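You operate a simulated robot arm through the tools that you are given. There is no shell and no other tool. Be economical: measure what you need, move in short steps, check, and stop when the job is done.

Carry out the task below with a simulated two-armed robot. There is one attempt and no reset: what you move stays moved.

JOB
On the top of the sample table, fold the yellow polishing cloth in half and then in half again.

It is judged by the outcome, as a careful person would: the job done as asked, and still so three seconds after it is handed in. It fails if anything else is knocked over, pushed out of place, dropped, spilled or broken. Flat cloth is picked up by pressing the open fingertips on it (5 to 10 N) and closing them slowly along it; thin cloth reads only 2 to 8 mm in the jaws.

ROBOT AND FRAMES
Two 7-joint arms with two-finger parallel grippers on one trunk, on a base that drives. Base frame: it is fixed to the floor where the robot stands at the start and does not move with it; the origin is under the middle of the robot, x ahead of it, y to its left, z up. Lengths are in m, angles in rad, forces in N, time in s.
The left shoulder is at the start at [0.07, 0.163, 1.22], the right one opposite. Places, roughly: top of the sample table [0.7, -0.1, 0.9]. Payload 3.43 kg a hand.
The tool frame of a hand sits at the grasp point between the pads (the TCP): z along the fingers, y along the line on which they close. The tips reach 0.034 m beyond it. Largest opening 0.128 m; finger width 0.024, thickness 0.012; the body of the gripper, 0.048 by 0.13 m, starts 0.096 m behind the TCP.
Orientation is that of the tool frame in the base frame, as [roll, pitch, yaw] about the fixed x, y, z axes, in that order (R = Rz(yaw) Ry(pitch) Rx(roll)). With the fingers straight down and closing along the base's y, the tool's x points along the base's -x, its y along +y and its z along -z.

CONTROLS
- The arms move only by the tool apply_moves. It takes "left_increments", "right_increments" or both (then of equal length, played together; a hand with none holds still); each is text: rows parted by semicolons, each of 7 numbers parted by spaces: the opening, from 0 (shut) to 1 (fully open), then the shift along the tool's x, y, z in units of 50 mm (1.0 is 50 mm), then the turn, a rotation vector about the tool's x, y, z in units of 4 degrees (1.0 is 4 degrees). In form: claw dx dy dz ax ay az; .... A call has 1 to 10 rows; each row shifts and turns the commanded pose from where the row before left it, along the tool's axes as they then stand. A call with a number of a shift or a turn outside -1 to 1 is refused whole. Rows are played at 5 a second. More than 0.05 m and 0.15 rad between two rows, or a gripper value outside its range, and nothing of the call is played. A pose out of reach is approached as far as the arm can. The call stops where the force on the tool passes 40 N (or 10 N more than at its start, if that is more) or the arm is blocked; 0.2 s more then pass. The fingers move at their own pace (about 0.153 m/s each) and stop on an object; they squeeze with about 21 N. The grip force told is the motor's: it shows also when the fingers shut on nothing. Time passes only in rows, and 0.2 s behind the last, so rows that do not move let the fingers close. The reply holds the time, the measured pose of the TCP, the force on the tool along the base axes, the opening and the grip force, in the units named above and with some noise, with the torque about the TCP (base axes, N m) and any sound that the robot's microphone picked up.
- Cameras (640 x 400 px; columns grow to the right, rows downward): "scene" is now at [0.1298, -0.0078, 1.433]; the picture's right is [-0.11, -0.99, 0.00], its down [-0.71, 0.08, -0.70] and it looks along [0.70, -0.08, -0.71] (base axes); focal length 264 px, centre (320, 200). "left" rides on the left gripper at [0.076, 0.011, -0.16] in its tool frame; the picture's right is [-0.15, 0.99, 0.00], its down [-0.88, -0.13, -0.46] and it looks along [-0.45, -0.07, 0.89] (tool axes); focal length 234 px, centre (320, 200). "right" rides on the right gripper at [0.076, -0.011, -0.16] in its tool frame; the picture's right is [0.15, 0.99, 0.00], its down [-0.88, 0.13, -0.46] and it looks along [-0.45, 0.07, 0.89] (tool axes); focal length 234 px, centre (320, 200). There is no depth. A picture from a camera that has moved, and an enlarged one, comes with that camera's place and axes in the base frame and with its lens.
- grab_frame(camera): a new picture of that camera. It takes no simulated time.
- lift_body(by): slides the trunk up (or, below 0, down) by that many m; the arms and the scene camera ride with it, the base frame stays. It gives what a move gives, with no picture.
- drive_base(legs): drives the robot by 1 to 6 legs, each [ahead, left, turn to the left] in m, m and rad, along the robot's own axes; the way and the turn of a leg run together, so that a leg with both is an arc; at most 1.5 m and 3.142 rad a leg. The arms and the cameras ride along, it lands a little off, and it stops where it bumps. It gives what a move gives.
- head_to(pan, tilt): turns the head with the scene camera to pan (to the left, within 1.501 rad either way) and tilt (down, from -0.506 to 1.204), counted from straight ahead of the robot. It gives what a move gives.
- enlarge(camera, box): a new picture of the part [left, top, right, bottom] of that camera's present view, enlarged. It takes no simulated time.
- close_job(): hands the job in; it is judged then, once.

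Work in short steps. Places have to be worked out from the pictures, the camera data and where the tool is seen: move nearer, look again, correct. Check each grasp and each placing, and mend what went wrong. You have 120 turns and 108 pictures in all, those below and enlarged ones among them. Open the grippers and draw the arms clear of the work before you hand the job in, unless the task says otherwise; then end with one line.

The tools are called after ">>>" by a JSON object that holds its "fn" and its "kwargs". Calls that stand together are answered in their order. apply_moves: Moves the arms, as the interface text tells. Its arguments: {"type":"object","properties":{"left_increments":{"type":"string"},"right_increments":{"type":"string"}},"required":[]} The other tools are called the same way: lift_body (by) slides the trunk up or down; drive_base (legs) drives the base; head_to (pan, tilt) turns the head that bears the scene camera; grab_frame (camera) takes a picture; enlarge (camera, box) takes an enlarged picture of a part of a camera's view; close_job () hands the job in.

At the start:

```text
time_s: 0.0
left_tool_pos: [0.5215, 0.2013, 1.0915]
left_ee_rot: [-3.141, 0.0, -3.141]
left_force: [0.0, 0.3, 0.3]
left_torque: [0.0, 0.0, -0.01]
left_gripper_width: 0.128
left_grip_force: 0.1
right_tool_pos: [0.4487, -0.2662, 1.1407]
right_ee_rot: [3.14, 0.0, 3.141]
right_force: [-0.2, -0.2, -0.6]
right_torque: [0.04, 0.01, 0.01]
right_gripper_width: 0.1279
right_grip_force: 0.1
trunk travel left (down, up): [-0.7, 0.24]
robot x, y, heading: [0.0026, 0.001, 0.002]
head pan, tilt: [-0.11, 0.792]
```

scene: 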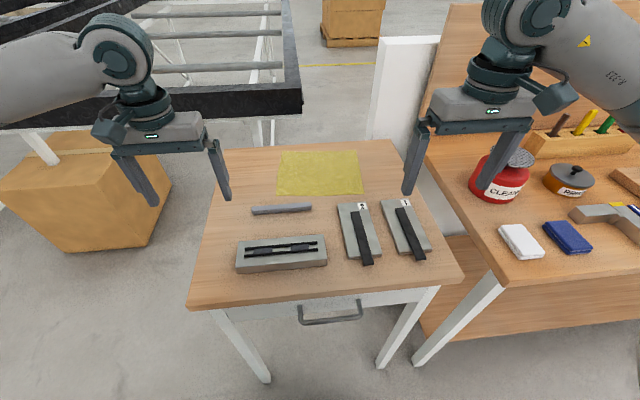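
right: 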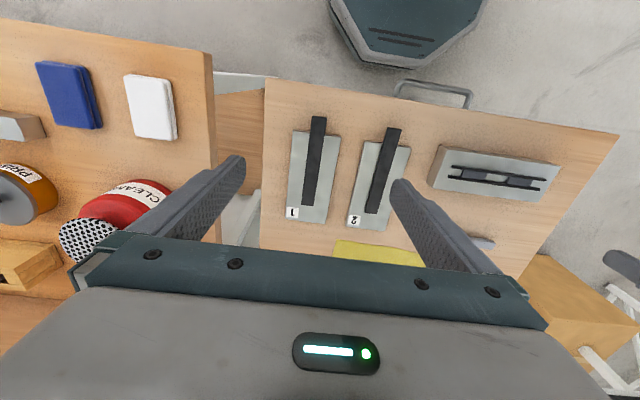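
left: 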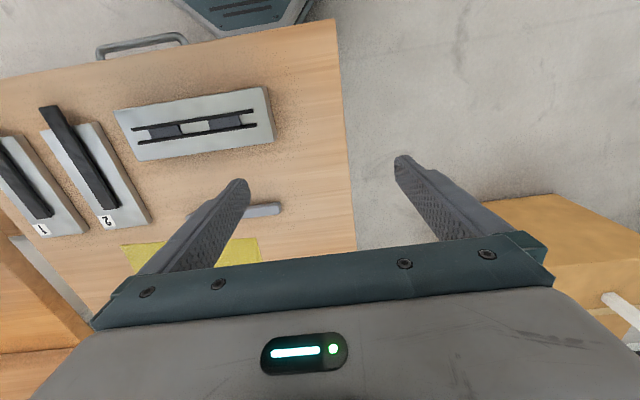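

The cloth looks to lie at about x 0.73–0.97, y −0.23–0.05, so its far edge is slightly out of reach. I'll look down to see how much room the base has to drive ahead, and enlarge the cloth.

>>> {"fn": "enlarge", "kwargs": {"camera": "scene", "box": [190, 130, 470, 305]}}

>>> {"fn": "head_to", "kwargs": {"pan": 0.0, "tilt": 1.2}}

>>> {"fn": "grab_frame", "kwargs": {"camera": "scene"}}

```text
2.29 times, centred on (330, 218) of scene
camera zoom: at [0.1298, -0.0078, 1.433], right [-0.11, -0.99, 0.0], down [-0.71, 0.08, -0.7], along [0.7, -0.08, -0.71], focal length 603 px, centre (297, 160)
```

zoom: 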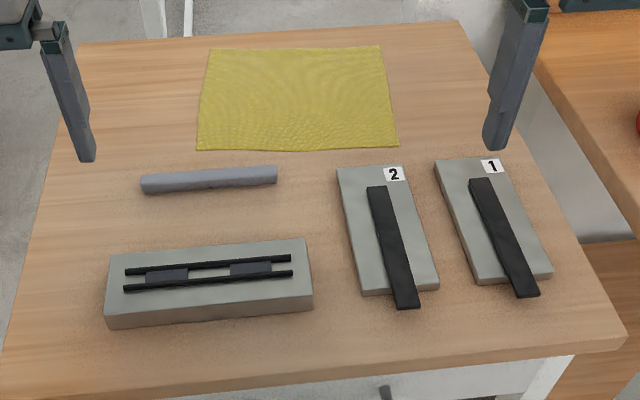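

```text
time_s: 0.9
left_tool_pos: [0.5206, 0.2014, 1.0907]
left_ee_rot: [3.141, -0.001, -3.141]
left_force: [-0.8, -0.2, -0.6]
left_torque: [-0.01, 0.02, 0.0]
left_gripper_width: 0.1279
left_grip_force: 0.0
right_tool_pos: [0.4489, -0.2656, 1.1413]
right_ee_rot: [3.14, -0.001, 3.139]
right_force: [0.6, -0.6, 0.5]
right_torque: [0.0, 0.05, 0.02]
right_gripper_width: 0.128
right_grip_force: 0.1
trunk travel left (down, up): [-0.7, 0.24]
robot x, y, heading: [0.0038, -0.0001, -0.001]
head pan, tilt: [0.0, 1.201]
```

```text
103 pictures are left
camera scene: at [0.1053, 0.0011, 1.4048], right [0.0, -1.0, 0.0], down [-0.93, 0.0, -0.36], along [0.36, 0.0, -0.93], focal length 264 px, centre (320, 200)
```

scene: 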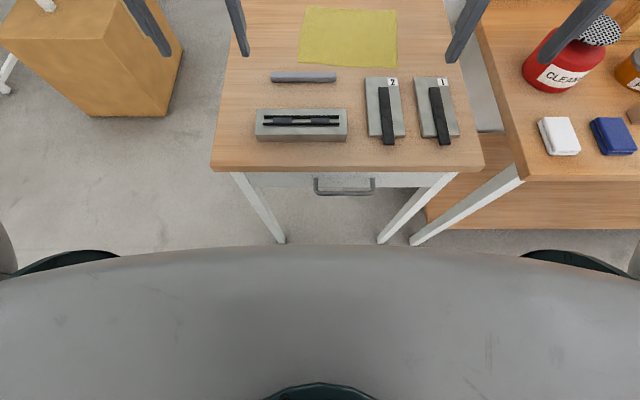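

The base nose, about x 0.30 and z 0.47, fits under the table between the legs. I'll drive 0.12 m ahead to bring the cloth's far edge into reach, then look again.

>>> {"fn": "drive_base", "kwargs": {"legs": [[0.12, 0.0, 0.0]]}}

>>> {"fn": "head_to", "kwargs": {"pan": -0.1, "tilt": 0.85}}

>>> {"fn": "grab_frame", "kwargs": {"camera": "scene"}}

>>> {"fn": "grab_frame", "kwargs": {"camera": "left"}}

```text
time_s: 2.1
left_tool_pos: [0.6404, 0.2012, 1.0919]
left_ee_rot: [3.141, 0.0, -3.14]
left_force: [0.0, 0.7, 0.0]
left_torque: [-0.01, 0.04, 0.0]
left_gripper_width: 0.1278
left_grip_force: 0.0
right_tool_pos: [0.5686, -0.265, 1.1416]
right_ee_rot: [3.14, 0.001, 3.139]
right_force: [0.4, 0.2, -0.4]
right_torque: [-0.01, 0.04, 0.01]
right_gripper_width: 0.1278
right_grip_force: 0.0
trunk travel left (down, up): [-0.7, 0.24]
robot x, y, heading: [0.1216, -0.0038, 0.002]
head pan, tilt: [0.0, 1.201]
```

```text
time_s: 2.9
left_tool_pos: [0.6409, 0.2003, 1.0916]
left_ee_rot: [3.141, 0.001, -3.141]
left_force: [0.0, 0.9, 0.5]
left_torque: [0.0, 0.01, 0.01]
left_gripper_width: 0.128
left_grip_force: 0.1
right_tool_pos: [0.5695, -0.266, 1.1407]
right_ee_rot: [3.141, -0.002, 3.139]
right_force: [0.5, -0.6, 0.9]
right_torque: [0.02, 0.03, 0.0]
right_gripper_width: 0.1281
right_grip_force: 0.0
trunk travel left (down, up): [-0.7, 0.24]
robot x, y, heading: [0.1187, 0.0019, -0.002]
head pan, tilt: [-0.099, 0.85]
```

```text
102 pictures are left
camera scene: at [0.2471, -0.0066, 1.4284], right [-0.1, -1.0, 0.0], down [-0.75, 0.07, -0.66], along [0.66, -0.07, -0.75], focal length 264 px, centre (320, 200)
```

scene: 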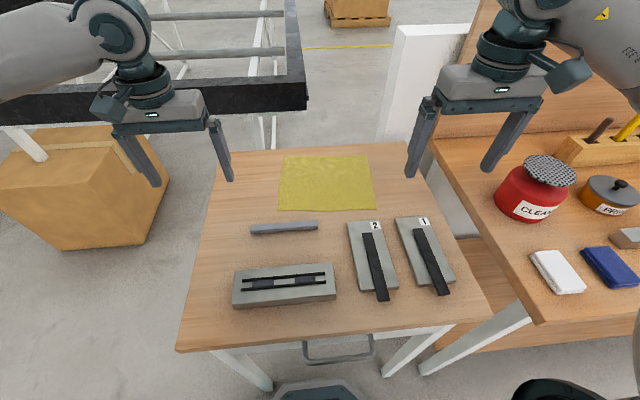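

```text
101 pictures are left
camera left: at [0.5639, 0.2127, 1.251], right [0.15, 0.99, 0.0], down [0.88, -0.13, 0.46], along [0.45, -0.07, -0.89], focal length 234 px, centre (320, 200)
```

left: 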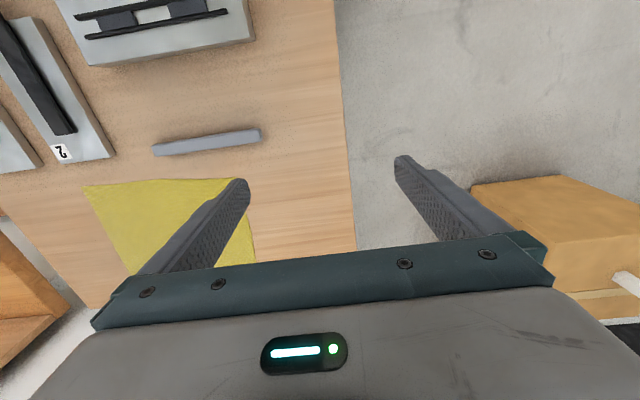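

From two views the table top works out at z ≈ 0.905. The cloth corners are near (0.687, 0.055), (0.662, −0.192), (0.878, −0.219) and (0.899, 0.034). I'll bring both hands above the two far corners, partly closed and yawed to match the cloth.

>>> {"fn": "apply_moves", "kwargs": {"left_increments": "0.27 -0.607 -0.482 0.23 0 0 0;0.27 -0.607 -0.482 0.23 0 0 0;0.27 -0.607 -0.482 0.23 0 0 0;0.27 -0.607 -0.482 0.23 0 0 0;0.27 -0.607 -0.482 0.23 0 0 0;0.27 -0.607 -0.482 0.23 0 0 0;0.27 -0.607 -0.482 0.23 0 0 0;0.27 -0.607 -0.482 0.23 0 0 0;0.27 0 0 0 0 0 0.715;0.27 0 0 0 0 0 0.715", "right_increments": "0.27 -0.749 0.19 0.351 0 0 0;0.27 -0.749 0.19 0.351 0 0 0;0.27 -0.749 0.19 0.351 0 0 0;0.27 -0.749 0.19 0.351 0 0 0;0.27 -0.749 0.19 0.351 0 0 0;0.27 -0.749 0.19 0.351 0 0 0;0.27 -0.749 0.19 0.351 0 0 0;0.27 -0.749 0.19 0.351 0 0 0;0.27 0 0 0 0 0 0.715;0.27 0 0 0 0 0 0.715"}}

>>> {"fn": "grab_frame", "kwargs": {"camera": "scene"}}

>>> {"fn": "grab_frame", "kwargs": {"camera": "left"}}

>>> {"fn": "grab_frame", "kwargs": {"camera": "right"}}

```text
time_s: 5.1
left_tool_pos: [0.8845, 0.0083, 0.9991]
left_ee_rot: [-3.141, 0.0, 3.043]
left_force: [-0.1, -0.7, -0.3]
left_torque: [-0.01, -0.03, 0.0]
left_gripper_width: 0.0347
left_grip_force: 0.1
right_tool_pos: [0.8698, -0.1897, 1.0008]
right_ee_rot: [3.14, 0.001, 3.04]
right_force: [-0.5, -0.1, -0.2]
right_torque: [-0.02, -0.02, -0.06]
right_gripper_width: 0.0347
right_grip_force: 0.1
trunk travel left (down, up): [-0.7, 0.24]
robot x, y, heading: [0.124, -0.0011, 0.002]
head pan, tilt: [-0.099, 0.85]
```

```text
100 pictures are left
camera scene: at [0.2477, -0.0069, 1.4284], right [-0.1, -1.0, 0.0], down [-0.75, 0.07, -0.66], along [0.66, -0.07, -0.75], focal length 264 px, centre (320, 200)
```

scene: 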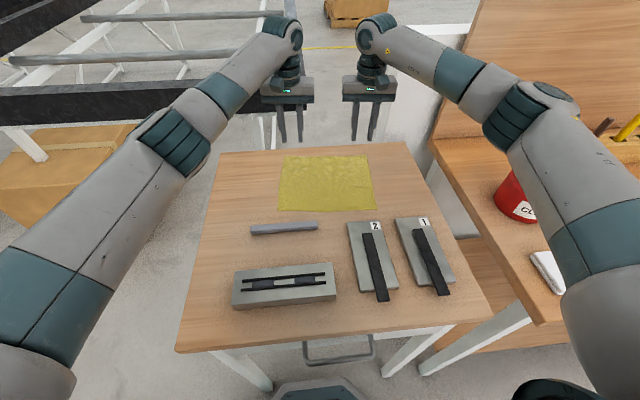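

```text
99 pictures are left
camera left: at [0.8084, 0.0267, 1.1587], right [0.24, 0.97, 0.0], down [0.86, -0.22, 0.46], along [0.44, -0.11, -0.89], focal length 234 px, centre (320, 200)
```

left: 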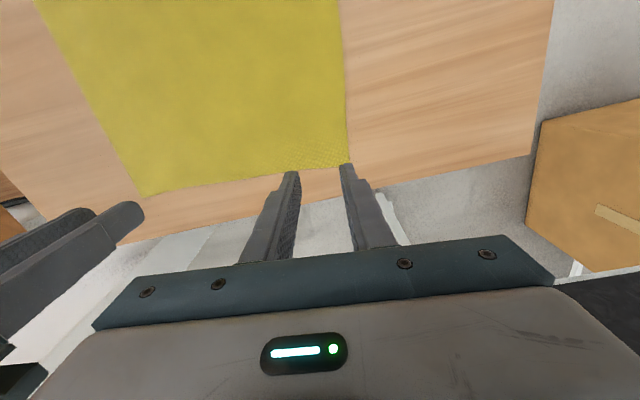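

```text
98 pictures are left
camera right: at [0.7943, -0.192, 1.1601], right [-0.05, 1.0, 0.0], down [0.89, 0.04, 0.46], along [0.46, 0.02, -0.89], focal length 234 px, centre (320, 200)
```

right: 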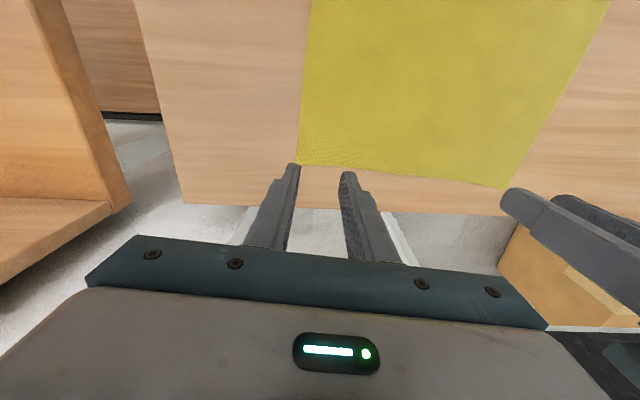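

The wrist views agree on the corners to a few millimetres. I'll shift the right hand inward 7 mm and lower both hands to just above the cloth.

>>> {"fn": "apply_moves", "kwargs": {"left_increments": "0.27 0 -0.05 0.3 0 0 0;0.27 0 0 0.4 0 0 0;0.27 0 0 0.35 0 0 0;0.27 0 0 0 0 0 0", "right_increments": "0.27 0 0.14 0.3 0 0 0;0.27 0 0 0.4 0 0 0;0.27 0 0 0.37 0 0 0;0.27 0 0 0 0 0 0"}}

>>> {"fn": "grab_frame", "kwargs": {"camera": "left"}}

>>> {"fn": "grab_frame", "kwargs": {"camera": "right"}}

```text
time_s: 6.1
left_tool_pos: [0.8831, 0.0046, 0.9474]
left_ee_rot: [-3.142, -0.001, 3.042]
left_force: [0.2, 1.4, 0.2]
left_torque: [0.01, -0.01, -0.02]
left_gripper_width: 0.0347
left_grip_force: 0.1
right_tool_pos: [0.8708, -0.1826, 0.9474]
right_ee_rot: [3.141, 0.0, 3.041]
right_force: [-0.3, 0.6, 0.3]
right_torque: [-0.02, 0.0, 0.02]
right_gripper_width: 0.0347
right_grip_force: 0.3
trunk travel left (down, up): [-0.7, 0.24]
robot x, y, heading: [0.1185, -0.0023, 0.001]
head pan, tilt: [-0.099, 0.85]
```

```text
97 pictures are left
camera left: at [0.8074, 0.0245, 1.1064], right [0.24, 0.97, 0.0], down [0.86, -0.22, 0.46], along [0.44, -0.11, -0.89], focal length 234 px, centre (320, 200)
```

left: 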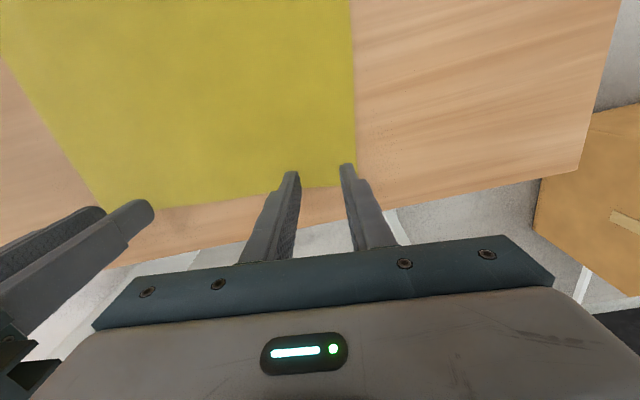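

```text
96 pictures are left
camera right: at [0.7945, -0.1845, 1.1069], right [-0.05, 1.0, 0.0], down [0.89, 0.04, 0.46], along [0.46, 0.02, -0.89], focal length 234 px, centre (320, 200)
```

right: 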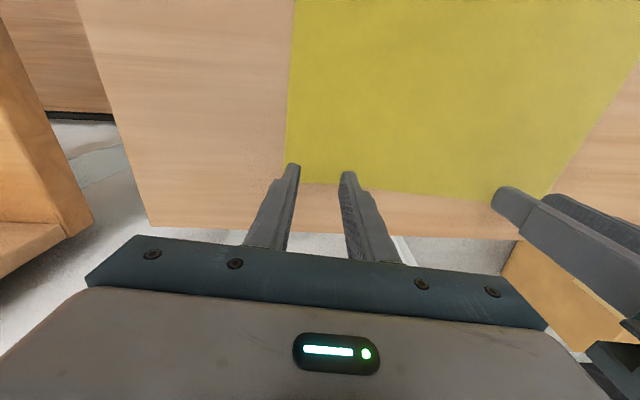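

Both hands sit well inside the corners, with tips about 8 mm above the cloth. I'll lower them gently until the force shows.

>>> {"fn": "apply_moves", "kwargs": {"left_increments": "0.27 0 0 0.08 0 0 0;0.27 0 0 0.06 0 0 0;0.27 0 0 0 0 0 0", "right_increments": "0.27 0 0 0.08 0 0 0;0.27 0 0 0.06 0 0 0;0.27 0 0 0 0 0 0"}}

```text
time_s: 6.9
left_tool_pos: [0.8838, 0.0051, 0.9397]
left_ee_rot: [3.141, 0.0, 3.041]
left_force: [-0.6, -0.2, 0.0]
left_torque: [-0.05, -0.01, -0.01]
left_gripper_width: 0.0346
left_grip_force: 0.1
right_tool_pos: [0.8701, -0.1821, 0.9404]
right_ee_rot: [3.14, 0.0, 3.04]
right_force: [0.9, 0.3, 0.7]
right_torque: [0.0, 0.0, 0.01]
right_gripper_width: 0.0347
right_grip_force: 0.0
trunk travel left (down, up): [-0.7, 0.24]
robot x, y, heading: [0.1156, -0.0018, -0.005]
head pan, tilt: [-0.099, 0.85]
```

No contact yet, so I'll go down 2 mm more.

>>> {"fn": "apply_moves", "kwargs": {"left_increments": "0.27 0 0 0.04 0 0 0;0.27 0 0 0 0 0 0", "right_increments": "0.27 0 0 0.04 0 0 0;0.27 0 0 0 0 0 0"}}

>>> {"fn": "apply_moves", "kwargs": {"left_increments": "0.27 0 0 0.02 0 0 0;0.27 0 0 0 0 0 0", "right_increments": "0.27 0 0 0.02 0 0 0;0.27 0 0 0 0 0 0"}}

```text
time_s: 7.5
left_tool_pos: [0.883, 0.0057, 0.9383]
left_ee_rot: [-3.141, 0.0, 3.041]
left_force: [-0.1, 0.3, 0.1]
left_torque: [-0.02, -0.03, 0.01]
left_gripper_width: 0.0346
left_grip_force: 0.1
right_tool_pos: [0.871, -0.1832, 0.9405]
right_ee_rot: [3.14, 0.0, 3.041]
right_force: [0.5, -0.6, 0.5]
right_torque: [-0.01, 0.01, 0.04]
right_gripper_width: 0.0346
right_grip_force: 0.0
trunk travel left (down, up): [-0.7, 0.24]
robot x, y, heading: [0.1181, 0.0002, -0.0]
head pan, tilt: [-0.099, 0.85]
```

```text
time_s: 8.1
left_tool_pos: [0.8835, 0.0055, 0.936]
left_ee_rot: [-3.141, 0.002, 3.044]
left_force: [-0.3, -0.7, 0.5]
left_torque: [-0.03, 0.01, 0.0]
left_gripper_width: 0.0345
left_grip_force: 0.1
right_tool_pos: [0.8704, -0.1835, 0.9382]
right_ee_rot: [3.14, -0.001, 3.04]
right_force: [0.1, -0.1, -0.4]
right_torque: [-0.01, 0.02, -0.02]
right_gripper_width: 0.0347
right_grip_force: 0.0
trunk travel left (down, up): [-0.7, 0.24]
robot x, y, heading: [0.1185, 0.0021, 0.001]
head pan, tilt: [-0.099, 0.85]
```

Still no contact, so I continue in steps of 1.5–2 mm.

>>> {"fn": "apply_moves", "kwargs": {"left_increments": "0.27 0 0 0.04 0 0 0;0.27 0 0 0 0 0 0", "right_increments": "0.27 0 0 0.05 0 0 0;0.27 0 0 0 0 0 0"}}

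>>> {"fn": "apply_moves", "kwargs": {"left_increments": "0.27 0 0 0.03 0 0 0;0.27 0 0 0 0 0 0", "right_increments": "0.27 0 0 0.03 0 0 0;0.27 0 0 0 0 0 0"}}

```text
time_s: 8.7
left_tool_pos: [0.882, 0.0061, 0.935]
left_ee_rot: [3.14, 0.0, 3.042]
left_force: [-0.4, 0.3, 3.0]
left_torque: [0.02, 0.01, 0.0]
left_gripper_width: 0.0345
left_grip_force: 0.1
right_tool_pos: [0.8697, -0.1824, 0.9354]
right_ee_rot: [3.139, 0.001, 3.039]
right_force: [0.0, 0.1, -0.7]
right_torque: [-0.03, 0.02, 0.01]
right_gripper_width: 0.0346
right_grip_force: 0.1
trunk travel left (down, up): [-0.7, 0.24]
robot x, y, heading: [0.1205, 0.0009, 0.001]
head pan, tilt: [-0.099, 0.85]
```

```text
time_s: 9.3
left_tool_pos: [0.8837, 0.0063, 0.9351]
left_ee_rot: [-3.14, 0.001, 3.041]
left_force: [2.7, 0.3, 8.4]
left_torque: [0.07, -0.1, -0.02]
left_gripper_width: 0.0344
left_grip_force: 0.0
right_tool_pos: [0.8706, -0.1823, 0.9351]
right_ee_rot: [3.139, 0.0, 3.039]
right_force: [1.1, -0.3, 5.1]
right_torque: [-0.05, -0.07, 0.0]
right_gripper_width: 0.0344
right_grip_force: 0.0
trunk travel left (down, up): [-0.7, 0.24]
robot x, y, heading: [0.1191, -0.0007, 0.001]
head pan, tilt: [-0.099, 0.85]
```

Contact now reads 8 N on the left and 5 N on the right. I close both grippers slowly while keeping them pressed.

>>> {"fn": "apply_moves", "kwargs": {"left_increments": "0.24 0 0 0 0 0 0;0.21 0 0 0 0 0 0;0.18 0 0 0 0 0 0;0.15 0 0 0 0 0 0;0.12 0 0 0 0 0 0;0.09 0 0 0 0 0 0;0.06 0 0 0 0 0 0;0.03 0 0 0 0 0 0;0 0 0 0 0 0 0;0 0 0 0 0 0 0", "right_increments": "0.24 0 0 0.01 0 0 0;0.21 0 0 0 0 0 0;0.18 0 0 0 0 0 0;0.15 0 0 0 0 0 0;0.12 0 0 0 0 0 0;0.09 0 0 0 0 0 0;0.06 0 0 0 0 0 0;0.03 0 0 0 0 0 0;0 0 0 0 0 0 0;0 0 0 0 0 0 0"}}

>>> {"fn": "grab_frame", "kwargs": {"camera": "left"}}

>>> {"fn": "grab_frame", "kwargs": {"camera": "right"}}

```text
time_s: 11.5
left_tool_pos: [0.8818, 0.0057, 0.9356]
left_ee_rot: [3.142, 0.004, 3.04]
left_force: [0.2, -3.2, 11.6]
left_torque: [-0.17, -0.11, -0.05]
left_gripper_width: 0.0003
left_grip_force: 21.1
right_tool_pos: [0.8682, -0.1821, 0.9365]
right_ee_rot: [3.139, 0.001, 3.041]
right_force: [1.2, 5.6, 9.1]
right_torque: [0.18, -0.02, 0.04]
right_gripper_width: 0.002
right_grip_force: 21.8
trunk travel left (down, up): [-0.7, 0.24]
robot x, y, heading: [0.123, -0.0008, -0.001]
head pan, tilt: [-0.099, 0.85]
```

```text
95 pictures are left
camera left: at [0.8057, 0.0252, 1.0948], right [0.24, 0.97, 0.0], down [0.86, -0.22, 0.46], along [0.44, -0.11, -0.89], focal length 234 px, centre (320, 200)
```

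left: 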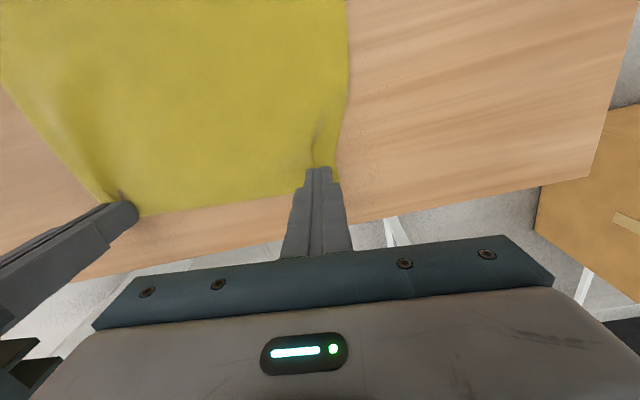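

```text
94 pictures are left
camera right: at [0.7926, -0.184, 1.0945], right [-0.05, 1.0, 0.0], down [0.89, 0.04, 0.46], along [0.46, 0.02, -0.89], focal length 234 px, centre (320, 200)
```

right: 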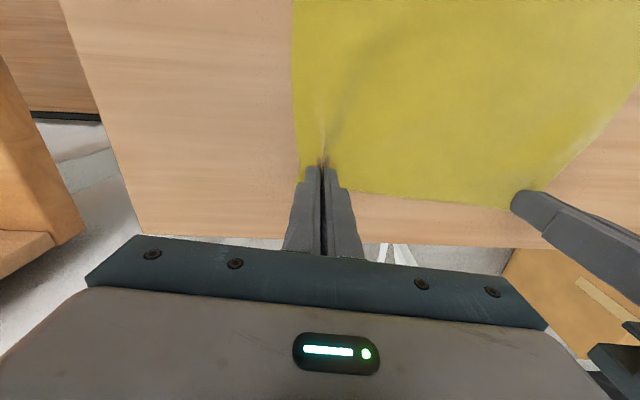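

The right hand reads 2.0 mm, which is a grip. The left reads 0.3 mm and has probably slipped off, so I'll reopen the left slightly wider and try again with a little more press.

>>> {"fn": "apply_moves", "kwargs": {"left_increments": "0.1 0 0 0 0 0 0;0.2 0 0 0 0 0 0;0.3 0 0 0 0 0 0;0.3 0 0 0.02 0 0 0;0.3 0 0 0 0 0 0"}}

>>> {"fn": "grab_frame", "kwargs": {"camera": "left"}}

```text
time_s: 12.7
left_tool_pos: [0.8809, 0.0066, 0.9354]
left_ee_rot: [-3.141, 0.003, 3.043]
left_force: [0.2, 4.4, 19.7]
left_torque: [-0.29, -0.04, -0.03]
left_gripper_width: 0.0361
left_grip_force: 0.1
right_tool_pos: [0.8686, -0.1816, 0.936]
right_ee_rot: [3.141, 0.002, 3.039]
right_force: [1.9, -0.3, 4.7]
right_torque: [-0.04, -0.06, 0.02]
right_gripper_width: 0.002
right_grip_force: 21.5
trunk travel left (down, up): [-0.7, 0.24]
robot x, y, heading: [0.1226, 0.0018, -0.003]
head pan, tilt: [-0.099, 0.85]
```

```text
93 pictures are left
camera left: at [0.8053, 0.0256, 1.0946], right [0.24, 0.97, 0.0], down [0.86, -0.22, 0.46], along [0.45, -0.11, -0.89], focal length 234 px, centre (320, 200)
```

left: 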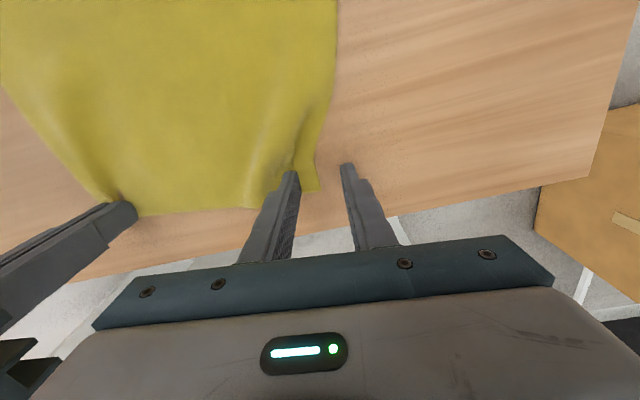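

Reopening dragged the left corner inward to about y ≈ 0.003. I lift the left hand, shift it 28 mm inward and look again.

>>> {"fn": "apply_moves", "kwargs": {"left_increments": "0.27 0 0 -0.3 0 0 0;0.27 0 -0.56 0 0 0 0;0.27 0 0 0.1 0 0 0;0.27 0 0 0 0 0 0"}}

>>> {"fn": "grab_frame", "kwargs": {"camera": "left"}}

>>> {"fn": "enlarge", "kwargs": {"camera": "scene", "box": [230, 100, 430, 225]}}

```text
time_s: 13.7
left_tool_pos: [0.8787, -0.0217, 0.9429]
left_ee_rot: [-3.142, 0.001, 3.04]
left_force: [-0.7, -0.1, 0.8]
left_torque: [0.0, 0.03, 0.0]
left_gripper_width: 0.0345
left_grip_force: 0.1
right_tool_pos: [0.8692, -0.1823, 0.9339]
right_ee_rot: [3.14, 0.002, 3.04]
right_force: [-0.3, 0.5, 15.7]
right_torque: [0.02, 0.0, -0.02]
right_gripper_width: 0.0019
right_grip_force: 21.1
trunk travel left (down, up): [-0.7, 0.24]
robot x, y, heading: [0.1207, -0.0015, 0.001]
head pan, tilt: [-0.099, 0.85]
```

```text
92 pictures are left
camera left: at [0.8033, -0.003, 1.1028], right [0.24, 0.97, 0.0], down [0.86, -0.22, 0.46], along [0.44, -0.11, -0.89], focal length 234 px, centre (320, 200)
```

left: 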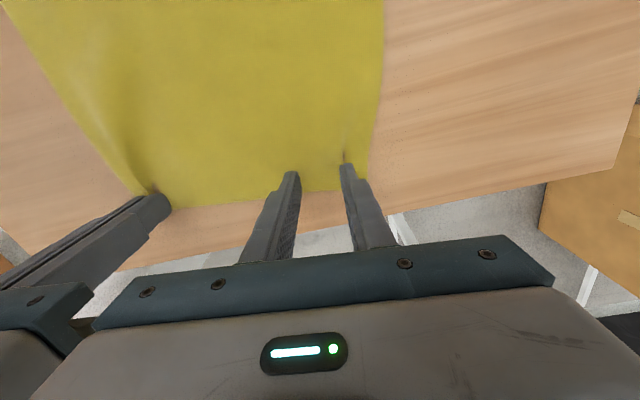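

```text
3.20 times, centred on (330, 162) of scene
camera zoom: at [0.2452, -0.0069, 1.4287], right [-0.1, -1.0, 0.0], down [-0.75, 0.07, -0.66], along [0.66, -0.07, -0.75], focal length 844 px, centre (288, 320)
```

zoom: 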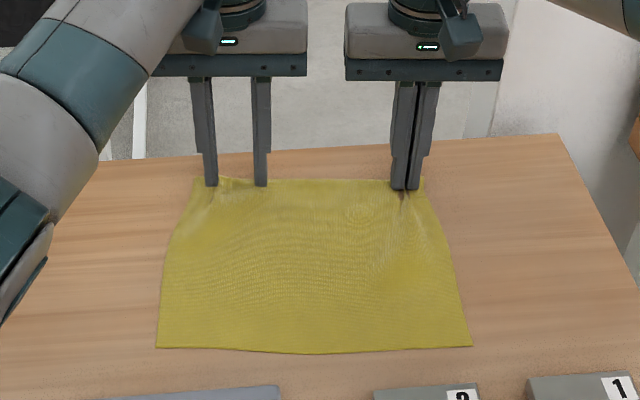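

The corner has relaxed back to about y ≈ 0.02. I move the left hand 10 mm out again and go down to touch.

>>> {"fn": "apply_moves", "kwargs": {"left_increments": "0.3 0 0.2 0 0 0 0;0.3 0 0 0.1 0 0 0;0.3 0 0 0.06 0 0 0;0.3 0 0 0 0 0 0"}}

```text
time_s: 14.7
left_tool_pos: [0.8818, -0.0115, 0.9361]
left_ee_rot: [-3.141, 0.001, 3.044]
left_force: [1.0, 0.3, -0.1]
left_torque: [-0.02, -0.02, 0.01]
left_gripper_width: 0.0383
left_grip_force: 0.0
right_tool_pos: [0.8697, -0.1826, 0.9359]
right_ee_rot: [3.139, 0.002, 3.039]
right_force: [0.9, -1.9, 18.4]
right_torque: [-0.05, -0.04, 0.02]
right_gripper_width: 0.0016
right_grip_force: 21.0
trunk travel left (down, up): [-0.7, 0.24]
robot x, y, heading: [0.1203, -0.0, -0.004]
head pan, tilt: [-0.099, 0.85]
```

I press a little further with the left and ease the right by 2 mm.

>>> {"fn": "apply_moves", "kwargs": {"left_increments": "0.3 0 0 0.05 0 0 0;0.3 0 0 0 0 0 0", "right_increments": "0 0 0 -0.05 0 0 0;0 0 0 0 0 0 0"}}

>>> {"fn": "enlarge", "kwargs": {"camera": "left", "box": [240, 100, 440, 225]}}

```text
time_s: 15.3
left_tool_pos: [0.8811, -0.0117, 0.9357]
left_ee_rot: [-3.141, 0.005, 3.042]
left_force: [0.1, 2.1, 18.1]
left_torque: [0.39, -0.03, 0.01]
left_gripper_width: 0.0388
left_grip_force: 0.3
right_tool_pos: [0.8679, -0.1824, 0.9369]
right_ee_rot: [-3.14, -0.002, 3.04]
right_force: [0.4, 0.2, 0.3]
right_torque: [-0.01, -0.01, -0.04]
right_gripper_width: 0.0018
right_grip_force: 21.0
trunk travel left (down, up): [-0.7, 0.24]
robot x, y, heading: [0.118, 0.0021, 0.001]
head pan, tilt: [-0.099, 0.85]
```

```text
3.20 times, centred on (340, 162) of left
camera zoom: at [0.8045, 0.0074, 1.0942], right [0.24, 0.97, 0.0], down [0.86, -0.22, 0.46], along [0.45, -0.11, -0.89], focal length 749 px, centre (256, 320)
```

zoom: 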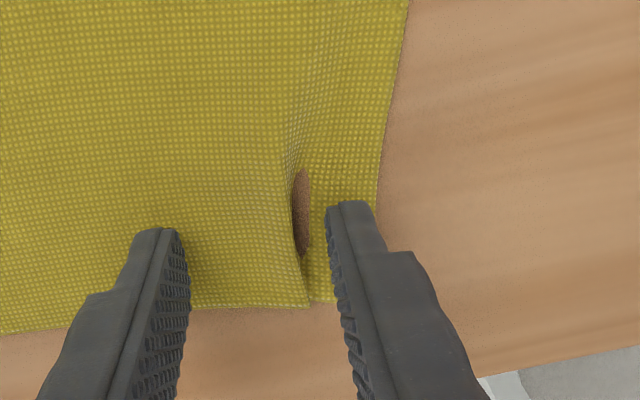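

There is already a small ridge standing between the left fingers. I ease the press to about 10 N and close slowly on it.

>>> {"fn": "apply_moves", "kwargs": {"left_increments": "0.28 0 0 -0.03 0 0 0;0.25 0 0 0 0 0 0;0.22 0 0 0 0 0 0;0.19 0 0 0 0 0 0;0.16 0 0 0 0 0 0;0.13 0 0 0 0 0 0;0.1 0 0 0 0 0 0;0.06 0 0 0 0 0 0;0 0 0 0 0 0 0;0 0 0 0 0 0 0"}}

>>> {"fn": "enlarge", "kwargs": {"camera": "left", "box": [240, 100, 440, 225]}}

>>> {"fn": "enlarge", "kwargs": {"camera": "right", "box": [240, 100, 440, 225]}}

```text
time_s: 17.5
left_tool_pos: [0.8792, -0.0116, 0.9346]
left_ee_rot: [-3.141, 0.002, 3.042]
left_force: [0.5, 0.4, 16.7]
left_torque: [0.09, -0.07, 0.01]
left_gripper_width: 0.0066
left_grip_force: 21.3
right_tool_pos: [0.8688, -0.1818, 0.9376]
right_ee_rot: [3.139, 0.001, 3.041]
right_force: [0.6, 2.3, 0.8]
right_torque: [0.06, 0.01, -0.02]
right_gripper_width: 0.0018
right_grip_force: 20.9
trunk travel left (down, up): [-0.7, 0.24]
robot x, y, heading: [0.1196, 0.0035, -0.002]
head pan, tilt: [-0.099, 0.85]
```

```text
3.20 times, centred on (340, 162) of left
camera zoom: at [0.8046, 0.0072, 1.0944], right [0.24, 0.97, 0.0], down [0.86, -0.22, 0.46], along [0.44, -0.11, -0.89], focal length 749 px, centre (256, 320)
```

zoom: 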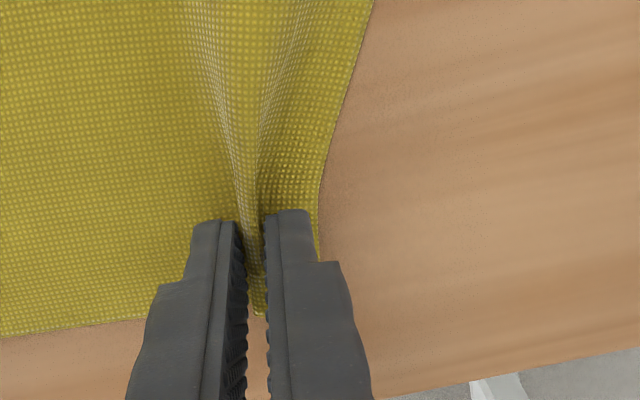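

```text
3.20 times, centred on (340, 162) of right
camera zoom: at [0.7929, -0.1843, 1.0967], right [-0.05, 1.0, 0.0], down [0.89, 0.04, 0.46], along [0.46, 0.02, -0.89], focal length 749 px, centre (256, 320)
```

zoom: 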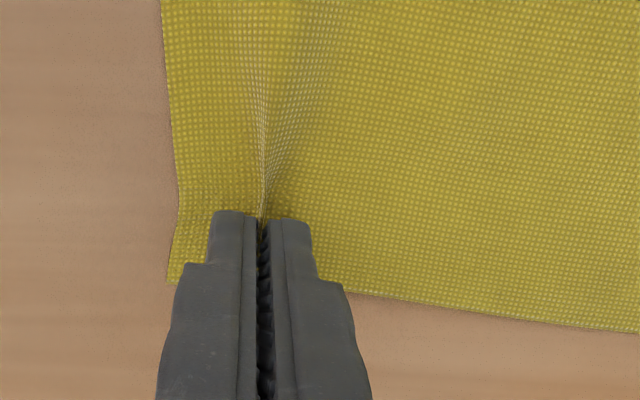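

The left now holds well at 6.6 mm. I lift both hands 20 mm to test both grips.

>>> {"fn": "apply_moves", "kwargs": {"left_increments": "0 0 0 -0.2 0 0 0;0 0 0 -0.2 0 0 0;0 0 0 0 0 0 0", "right_increments": "0 0 0 -0.2 0 0 0;0 0 0 -0.2 0 0 0;0 0 0 0 0 0 0"}}

>>> {"fn": "enlarge", "kwargs": {"camera": "scene", "box": [230, 100, 430, 225]}}

>>> {"fn": "enlarge", "kwargs": {"camera": "right", "box": [240, 100, 440, 225]}}

```text
time_s: 18.3
left_tool_pos: [0.8832, -0.0117, 0.953]
left_ee_rot: [-3.142, -0.001, 3.042]
left_force: [0.5, -0.5, 0.7]
left_torque: [-0.03, 0.0, 0.0]
left_gripper_width: 0.0065
left_grip_force: 20.5
right_tool_pos: [0.87, -0.1831, 0.956]
right_ee_rot: [3.141, -0.002, 3.04]
right_force: [0.9, 0.9, 0.2]
right_torque: [0.01, -0.04, -0.02]
right_gripper_width: 0.0021
right_grip_force: 20.8
trunk travel left (down, up): [-0.7, 0.24]
robot x, y, heading: [0.12, 0.002, 0.002]
head pan, tilt: [-0.099, 0.85]
```

```text
3.20 times, centred on (330, 162) of scene
camera zoom: at [0.2483, -0.0069, 1.4283], right [-0.1, -1.0, 0.0], down [-0.75, 0.07, -0.66], along [0.66, -0.07, -0.75], focal length 844 px, centre (288, 320)
```

zoom: 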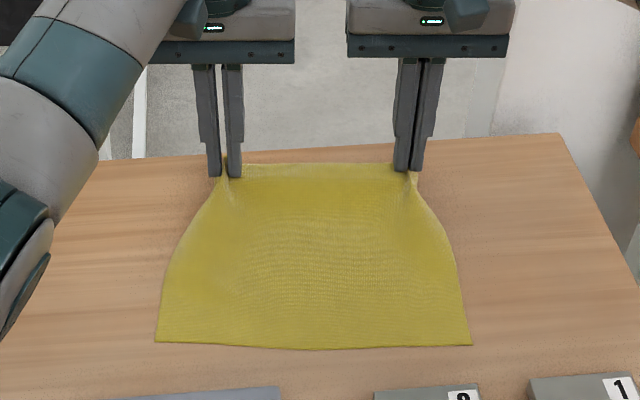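

```text
3.20 times, centred on (340, 162) of right
camera zoom: at [0.795, -0.1848, 1.115], right [-0.05, 1.0, 0.0], down [0.89, 0.04, 0.45], along [0.45, 0.02, -0.89], focal length 749 px, centre (256, 320)
```

zoom: 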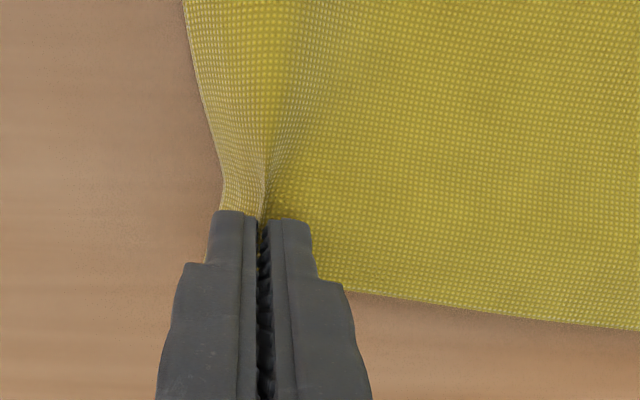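

Both corners are held and the far edge is up. I'll carry them in an arc toward the near edge, gradually tilting the fingers forward, and check partway.

>>> {"fn": "apply_moves", "kwargs": {"left_increments": "0 0.042 0 -0.346 0 0 0;0 0.122 0 -0.33 0 0 0;0 0.198 0 -0.3 0 0 0;0 0.266 0 -0.256 0 0 0;0 0.37 0 -0.198 0 -1 0;0 0.398 0 -0.16 0 -1 0;0 0.426 0 -0.118 0 -1 0;0 0.436 0 -0.072 0 -1 0", "right_increments": "0 0.042 0 -0.346 0 0 0;0 0.122 0 -0.33 0 0 0;0 0.198 0 -0.3 0 0 0;0 0.266 0 -0.256 0 0 0;0 0.37 0 -0.198 0 -1 0;0 0.398 0 -0.16 0 -1 0;0 0.426 0 -0.118 0 -1 0;0 0.436 0 -0.072 0 -1 0"}}

>>> {"fn": "enlarge", "kwargs": {"camera": "scene", "box": [200, 80, 456, 240]}}

```text
time_s: 20.1
left_tool_pos: [0.7665, 0.0001, 1.0342]
left_ee_rot: [3.141, 0.283, 3.045]
left_force: [-0.7, -0.5, 1.2]
left_torque: [-0.01, -0.03, 0.01]
left_gripper_width: 0.0065
left_grip_force: 21.1
right_tool_pos: [0.7547, -0.1719, 1.0368]
right_ee_rot: [3.139, 0.282, 3.041]
right_force: [0.3, 0.6, -0.3]
right_torque: [0.02, -0.01, 0.03]
right_gripper_width: 0.0018
right_grip_force: 20.8
trunk travel left (down, up): [-0.7, 0.24]
robot x, y, heading: [0.1241, -0.0025, 0.001]
head pan, tilt: [-0.099, 0.85]
```

```text
2.50 times, centred on (328, 160) of scene
camera zoom: at [0.2458, -0.0065, 1.4286], right [-0.1, -1.0, 0.0], down [-0.75, 0.07, -0.66], along [0.66, -0.07, -0.75], focal length 660 px, centre (300, 300)
```

zoom: 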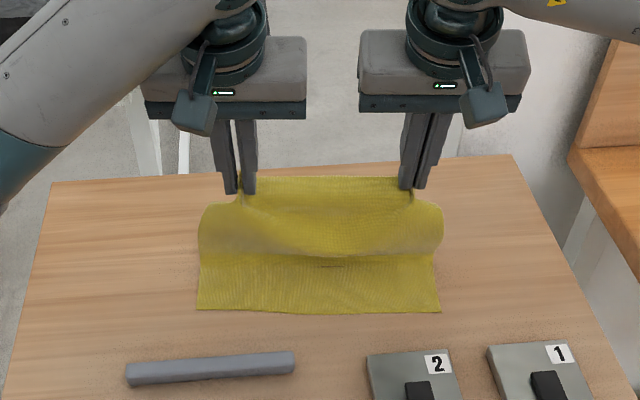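

The cloth is arching over nicely with both corners held. I continue the arc down to the near edge.

>>> {"fn": "apply_moves", "kwargs": {"left_increments": "0 0.444 0 -0.028 0 -1 0;0 0.44 0 0.022 0 -1 0;0 0.428 0 0.07 0 -1 0;0 0.41 0 0.118 0 -1 0;0 0.384 0 0.164 0 -1 0;0 0.352 0 0.21 0 -1 0;0 0 0 0 0 0 0", "right_increments": "0 0.444 0 -0.028 0 -1 0;0 0.44 0 0.022 0 -1 0;0 0.428 0 0.07 0 -1 0;0 0.41 0 0.118 0 -1 0;0 0.384 0 0.164 0 -1 0;0 0.352 0 0.21 0 -1 0;0 0 0 0 0 0 0"}}

>>> {"fn": "enlarge", "kwargs": {"camera": "scene", "box": [200, 80, 456, 240]}}

>>> {"fn": "grab_frame", "kwargs": {"camera": "left"}}

```text
time_s: 21.7
left_tool_pos: [0.673, 0.0086, 0.958]
left_ee_rot: [-3.141, 0.698, 3.042]
left_force: [0.1, -0.2, 0.8]
left_torque: [-0.03, 0.0, 0.02]
left_gripper_width: 0.0066
left_grip_force: 21.0
right_tool_pos: [0.6605, -0.1617, 0.9593]
right_ee_rot: [3.141, 0.698, 3.039]
right_force: [0.0, 0.0, -0.3]
right_torque: [-0.01, 0.01, 0.02]
right_gripper_width: 0.0017
right_grip_force: 21.2
trunk travel left (down, up): [-0.7, 0.24]
robot x, y, heading: [0.1196, -0.0047, -0.002]
head pan, tilt: [-0.099, 0.85]
```

```text
2.50 times, centred on (328, 160) of scene
camera zoom: at [0.2475, -0.0068, 1.4284], right [-0.1, -1.0, 0.0], down [-0.75, 0.07, -0.66], along [0.66, -0.07, -0.75], focal length 660 px, centre (300, 300)
```

zoom: 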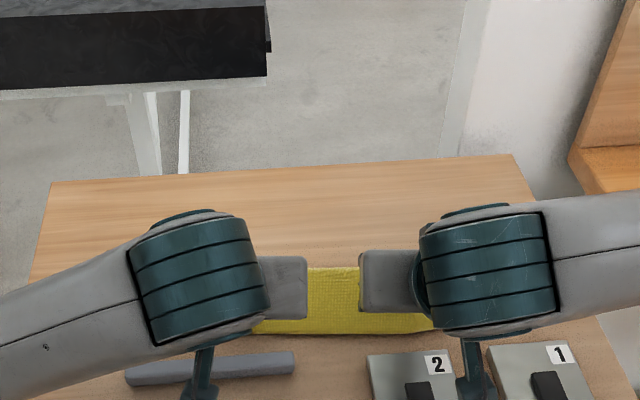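

```text
83 pictures are left
camera left: at [0.5132, 0.0364, 1.0311], right [0.21, 0.97, 0.09], down [0.37, -0.17, 0.92], along [0.91, -0.16, -0.39], focal length 234 px, centre (320, 200)
```

left: 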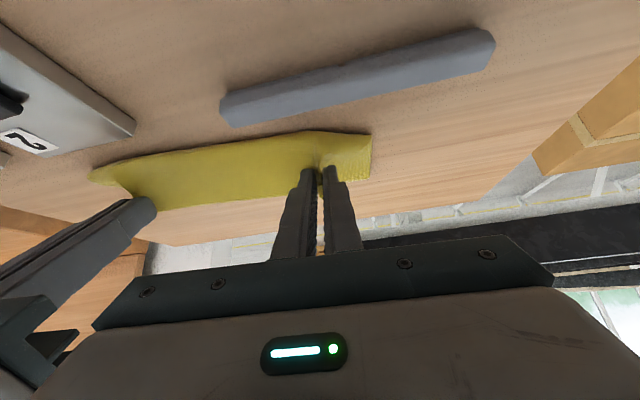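

The upper half has arrived over the near half, with tips about 30 mm above the table. I do the last bit down, then look before letting go.

>>> {"fn": "apply_moves", "kwargs": {"left_increments": "0 0.312 0 0.254 0 -1 0;0 0 0 0 0 0 0", "right_increments": "0 0.312 0 0.254 0 -1 0;0 0 0 0 0 0 0"}}

>>> {"fn": "enlarge", "kwargs": {"camera": "left", "box": [60, 80, 460, 330]}}

>>> {"fn": "enlarge", "kwargs": {"camera": "right", "box": [180, 80, 580, 330]}}

```text
time_s: 22.3
left_tool_pos: [0.6699, 0.0097, 0.9381]
left_ee_rot: [-3.141, 0.769, 3.042]
left_force: [-0.4, -0.3, 0.7]
left_torque: [0.01, -0.02, 0.01]
left_gripper_width: 0.0067
left_grip_force: 20.9
right_tool_pos: [0.6578, -0.1607, 0.9391]
right_ee_rot: [3.14, 0.768, 3.039]
right_force: [-0.6, 0.6, 0.4]
right_torque: [-0.02, -0.02, 0.03]
right_gripper_width: 0.0019
right_grip_force: 20.1
trunk travel left (down, up): [-0.7, 0.24]
robot x, y, heading: [0.1194, -0.003, 0.002]
head pan, tilt: [-0.099, 0.85]
```

```text
1.60 times, centred on (260, 205) of left
camera zoom: at [0.5047, 0.0372, 0.9997], right [0.2, 0.97, 0.1], down [0.3, -0.16, 0.94], along [0.93, -0.16, -0.33], focal length 375 px, centre (416, 192)
```

zoom: 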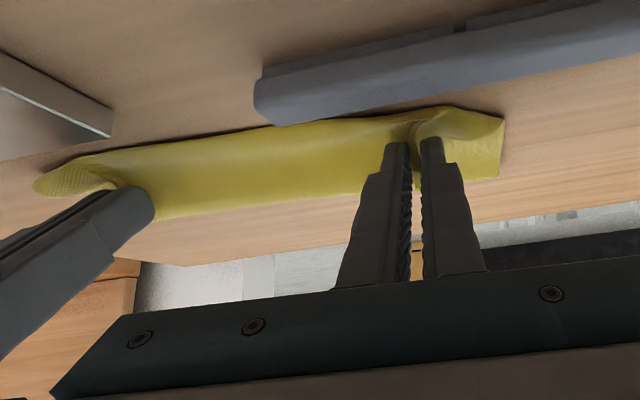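

```text
1.60 times, centred on (380, 205) of right
camera zoom: at [0.4922, -0.1537, 1.0016], right [-0.01, 0.99, -0.1], down [0.33, 0.1, 0.94], along [0.94, -0.03, -0.33], focal length 375 px, centre (224, 192)
```

zoom: 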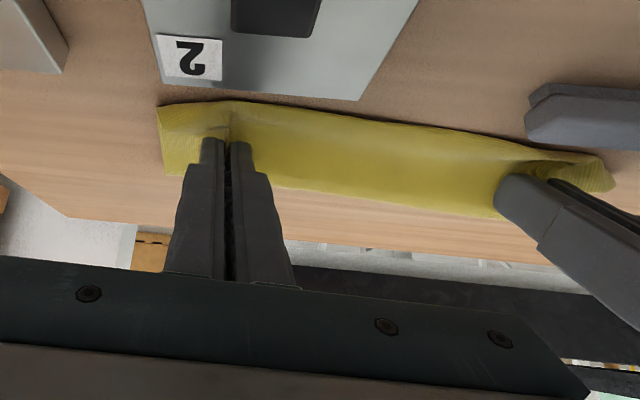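

The layers are stacked and nothing else has been touched. I open the fingers moderately and withdraw back and up along the fingers.

>>> {"fn": "apply_moves", "kwargs": {"left_increments": "0.05 0 0 0 0 0 0;0.1 0 0 0 0 0 0;0.14 0 0 0 0 0 0;0.14 0 0 0 0 0 0;0.14 0 0 -0.3 0 0 0;0.14 0 0 -0.6 0 0 0;0.14 0 0 -0.9 0 0 0;0.14 0 0 -0.9 0 0 0", "right_increments": "0.05 0 0 0 0 0 0;0.1 0 0 0 0 0 0;0.14 0 0 0 0 0 0;0.14 0 0 0 0 0 0;0.14 0 0 -0.3 0 0 0;0.14 0 0 -0.6 0 0 0;0.14 0 0 -0.9 0 0 0;0.14 0 0 -0.9 0 0 0"}}

>>> {"fn": "grab_frame", "kwargs": {"camera": "scene"}}

>>> {"fn": "grab_frame", "kwargs": {"camera": "left"}}

>>> {"fn": "grab_frame", "kwargs": {"camera": "right"}}

```text
time_s: 24.1
left_tool_pos: [0.5808, 0.0128, 1.0345]
left_ee_rot: [3.141, 0.769, 3.042]
left_force: [0.1, 0.3, -0.6]
left_torque: [0.0, 0.01, 0.01]
left_gripper_width: 0.0177
left_grip_force: 0.1
left hand out of reach, approached as far as the arm can: row 8
right_tool_pos: [0.6326, -0.1205, 1.0255]
right_ee_rot: [3.14, 0.768, 3.039]
right_force: [-0.5, -0.2, -0.7]
right_torque: [-0.02, -0.03, -0.03]
right_gripper_width: 0.018
right_grip_force: 0.1
right hand out of reach, approached as far as the arm can: row 6, 7, 8
trunk travel left (down, up): [-0.7, 0.24]
robot x, y, heading: [0.1194, 0.0008, -0.002]
head pan, tilt: [-0.099, 0.85]
```

```text
80 pictures are left
camera scene: at [0.2459, -0.0069, 1.4284], right [-0.1, -1.0, 0.0], down [-0.75, 0.07, -0.66], along [0.66, -0.07, -0.75], focal length 264 px, centre (320, 200)
```

scene: 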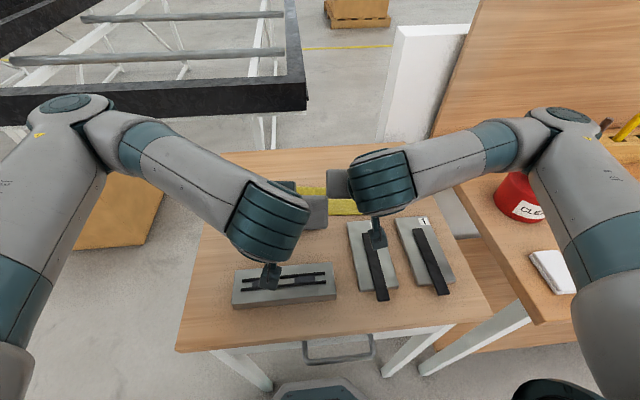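

```text
79 pictures are left
camera left: at [0.4163, 0.0397, 1.097], right [0.2, 0.97, 0.1], down [0.3, -0.16, 0.94], along [0.93, -0.16, -0.33], focal length 234 px, centre (320, 200)
```

left: 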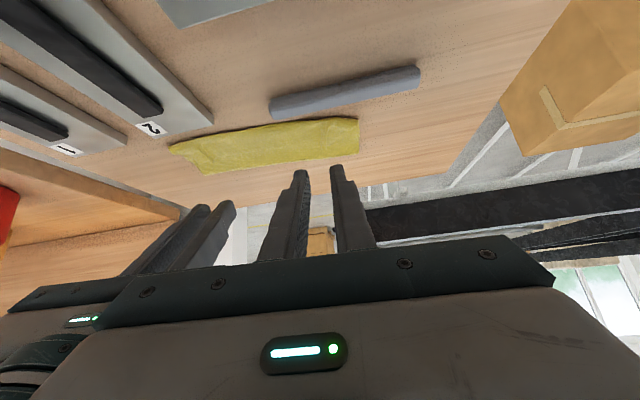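

```text
78 pictures are left
camera right: at [0.4681, -0.1141, 1.089], right [0.0, 0.99, -0.1], down [0.33, 0.1, 0.94], along [0.94, -0.03, -0.33], focal length 234 px, centre (320, 200)
```

right: 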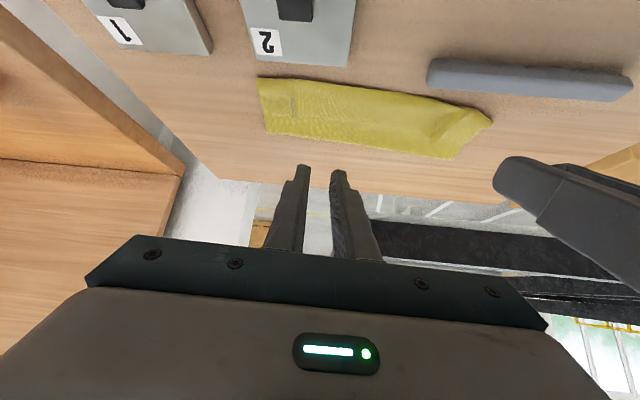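

The half fold looks neat, but the hands ended up close together. I untilt both while moving them apart and up.

>>> {"fn": "apply_moves", "kwargs": {"left_increments": "0.14 -0.2 0.5 -0.2 0 0.5 0;0.14 -0.2 0.5 -0.2 0 1 0;0.14 -0.2 0.5 -0.2 0 1 0;0.14 -0.1 0.5 -0.2 0 1 0;0.14 -0.1 0.5 -0.2 0 1 0;0.14 -0.1 0.3 -0.2 0 1 0;0.14 0 0.3 -0.2 0 1 0;0.14 0 0.3 -0.2 0 1 0;0.14 0 0.3 0 0 1 0;0.14 0 0 0 0 1 0", "right_increments": "0.14 -0.2 -0.5 -0.2 0 0.5 0;0.14 -0.2 -0.5 -0.2 0 1 0;0.14 -0.2 -0.5 -0.2 0 1 0;0.14 -0.1 -0.5 -0.2 0 1 0;0.14 -0.1 -0.5 -0.2 0 1 0;0.14 -0.1 -0.3 -0.2 0 1 0;0.14 0 -0.3 -0.2 0 1 0;0.14 0 -0.3 -0.2 0 1 0;0.14 0 -0.3 0 0 1 0;0.14 0 0 0 0 1 0"}}

>>> {"fn": "grab_frame", "kwargs": {"camera": "scene"}}

```text
time_s: 26.3
left_tool_pos: [0.6028, 0.1912, 1.1285]
left_ee_rot: [-3.14, 0.102, 3.043]
left_force: [0.8, -0.4, -0.3]
left_torque: [0.0, 0.03, -0.01]
left_gripper_width: 0.0176
left_grip_force: 0.0
left hand out of reach, approached as far as the arm can: row 1
right_tool_pos: [0.6183, -0.3015, 1.1209]
right_ee_rot: [-3.141, 0.102, 3.04]
right_force: [-0.3, -0.4, 0.2]
right_torque: [-0.01, 0.03, 0.02]
right_gripper_width: 0.018
right_grip_force: 0.0
right hand out of reach, approached as far as the arm can: row 1
trunk travel left (down, up): [-0.7, 0.24]
robot x, y, heading: [0.1178, -0.0035, 0.006]
head pan, tilt: [-0.099, 0.85]
```

```text
77 pictures are left
camera scene: at [0.2485, -0.0068, 1.4283], right [-0.1, -1.0, 0.0], down [-0.75, 0.07, -0.66], along [0.66, -0.07, -0.75], focal length 264 px, centre (320, 200)
```

scene: 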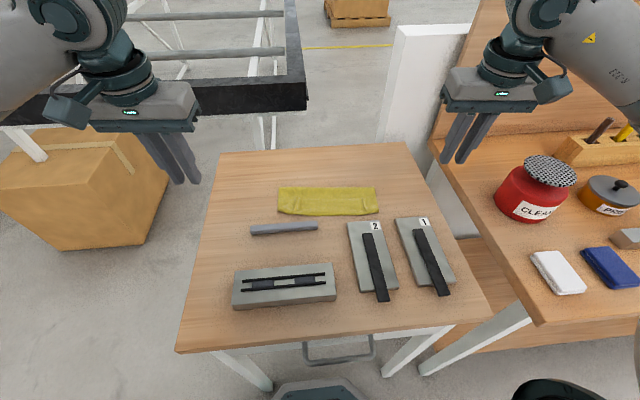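

>>> {"fn": "enlarge", "kwargs": {"camera": "scene", "box": [260, 165, 400, 252]}}

```text
4.57 times, centred on (330, 208) of scene
camera zoom: at [0.2485, -0.0068, 1.4283], right [-0.1, -1.0, 0.0], down [-0.75, 0.07, -0.66], along [0.66, -0.07, -0.75], focal length 1206 px, centre (274, 161)
```

zoom: 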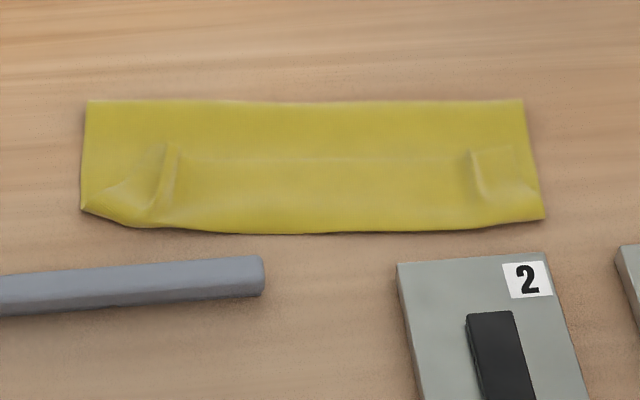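

The folded edge may have curled back as a hem along the near side. I bring the left camera over it for a close look.

>>> {"fn": "apply_moves", "kwargs": {"left_increments": "0.14 -0.25 -0.6 0 0 0.5 0;0.14 -0.25 -0.6 0 0 1 0;0.14 -0.25 -0.6 0 0 0 0;0.14 -0.25 -0.6 0 0 0 0;0.14 -0.2 -0.6 0 0 0 0;0.14 -0.2 -0.6 0 0 0 0"}}

>>> {"fn": "grab_frame", "kwargs": {"camera": "left"}}

```text
time_s: 27.7
left_tool_pos: [0.6539, 0.0034, 1.1313]
left_ee_rot: [3.139, -0.001, 3.043]
left_force: [-0.1, 0.7, -0.1]
left_torque: [0.0, 0.0, 0.02]
left_gripper_width: 0.0178
left_grip_force: 0.1
right_tool_pos: [0.6174, -0.3035, 1.1207]
right_ee_rot: [3.139, 0.103, 3.041]
right_force: [-0.8, -0.5, -0.1]
right_torque: [0.01, 0.01, 0.05]
right_gripper_width: 0.0179
right_grip_force: 0.1
trunk travel left (down, up): [-0.7, 0.24]
robot x, y, heading: [0.1201, 0.0016, -0.003]
head pan, tilt: [-0.099, 0.85]
```

```text
75 pictures are left
camera left: at [0.5788, 0.0218, 1.2906], right [0.24, 0.97, 0.0], down [0.86, -0.22, 0.46], along [0.44, -0.11, -0.89], focal length 234 px, centre (320, 200)
```

left: 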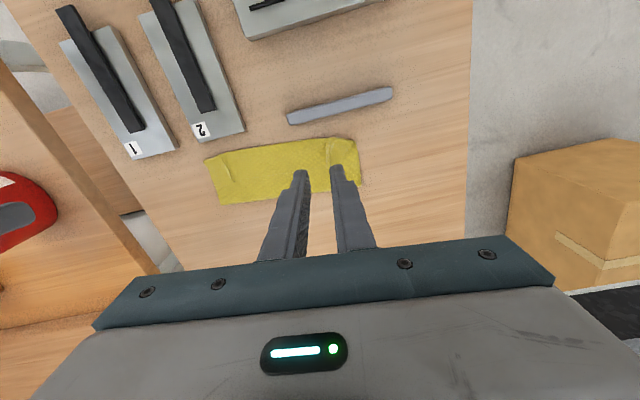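

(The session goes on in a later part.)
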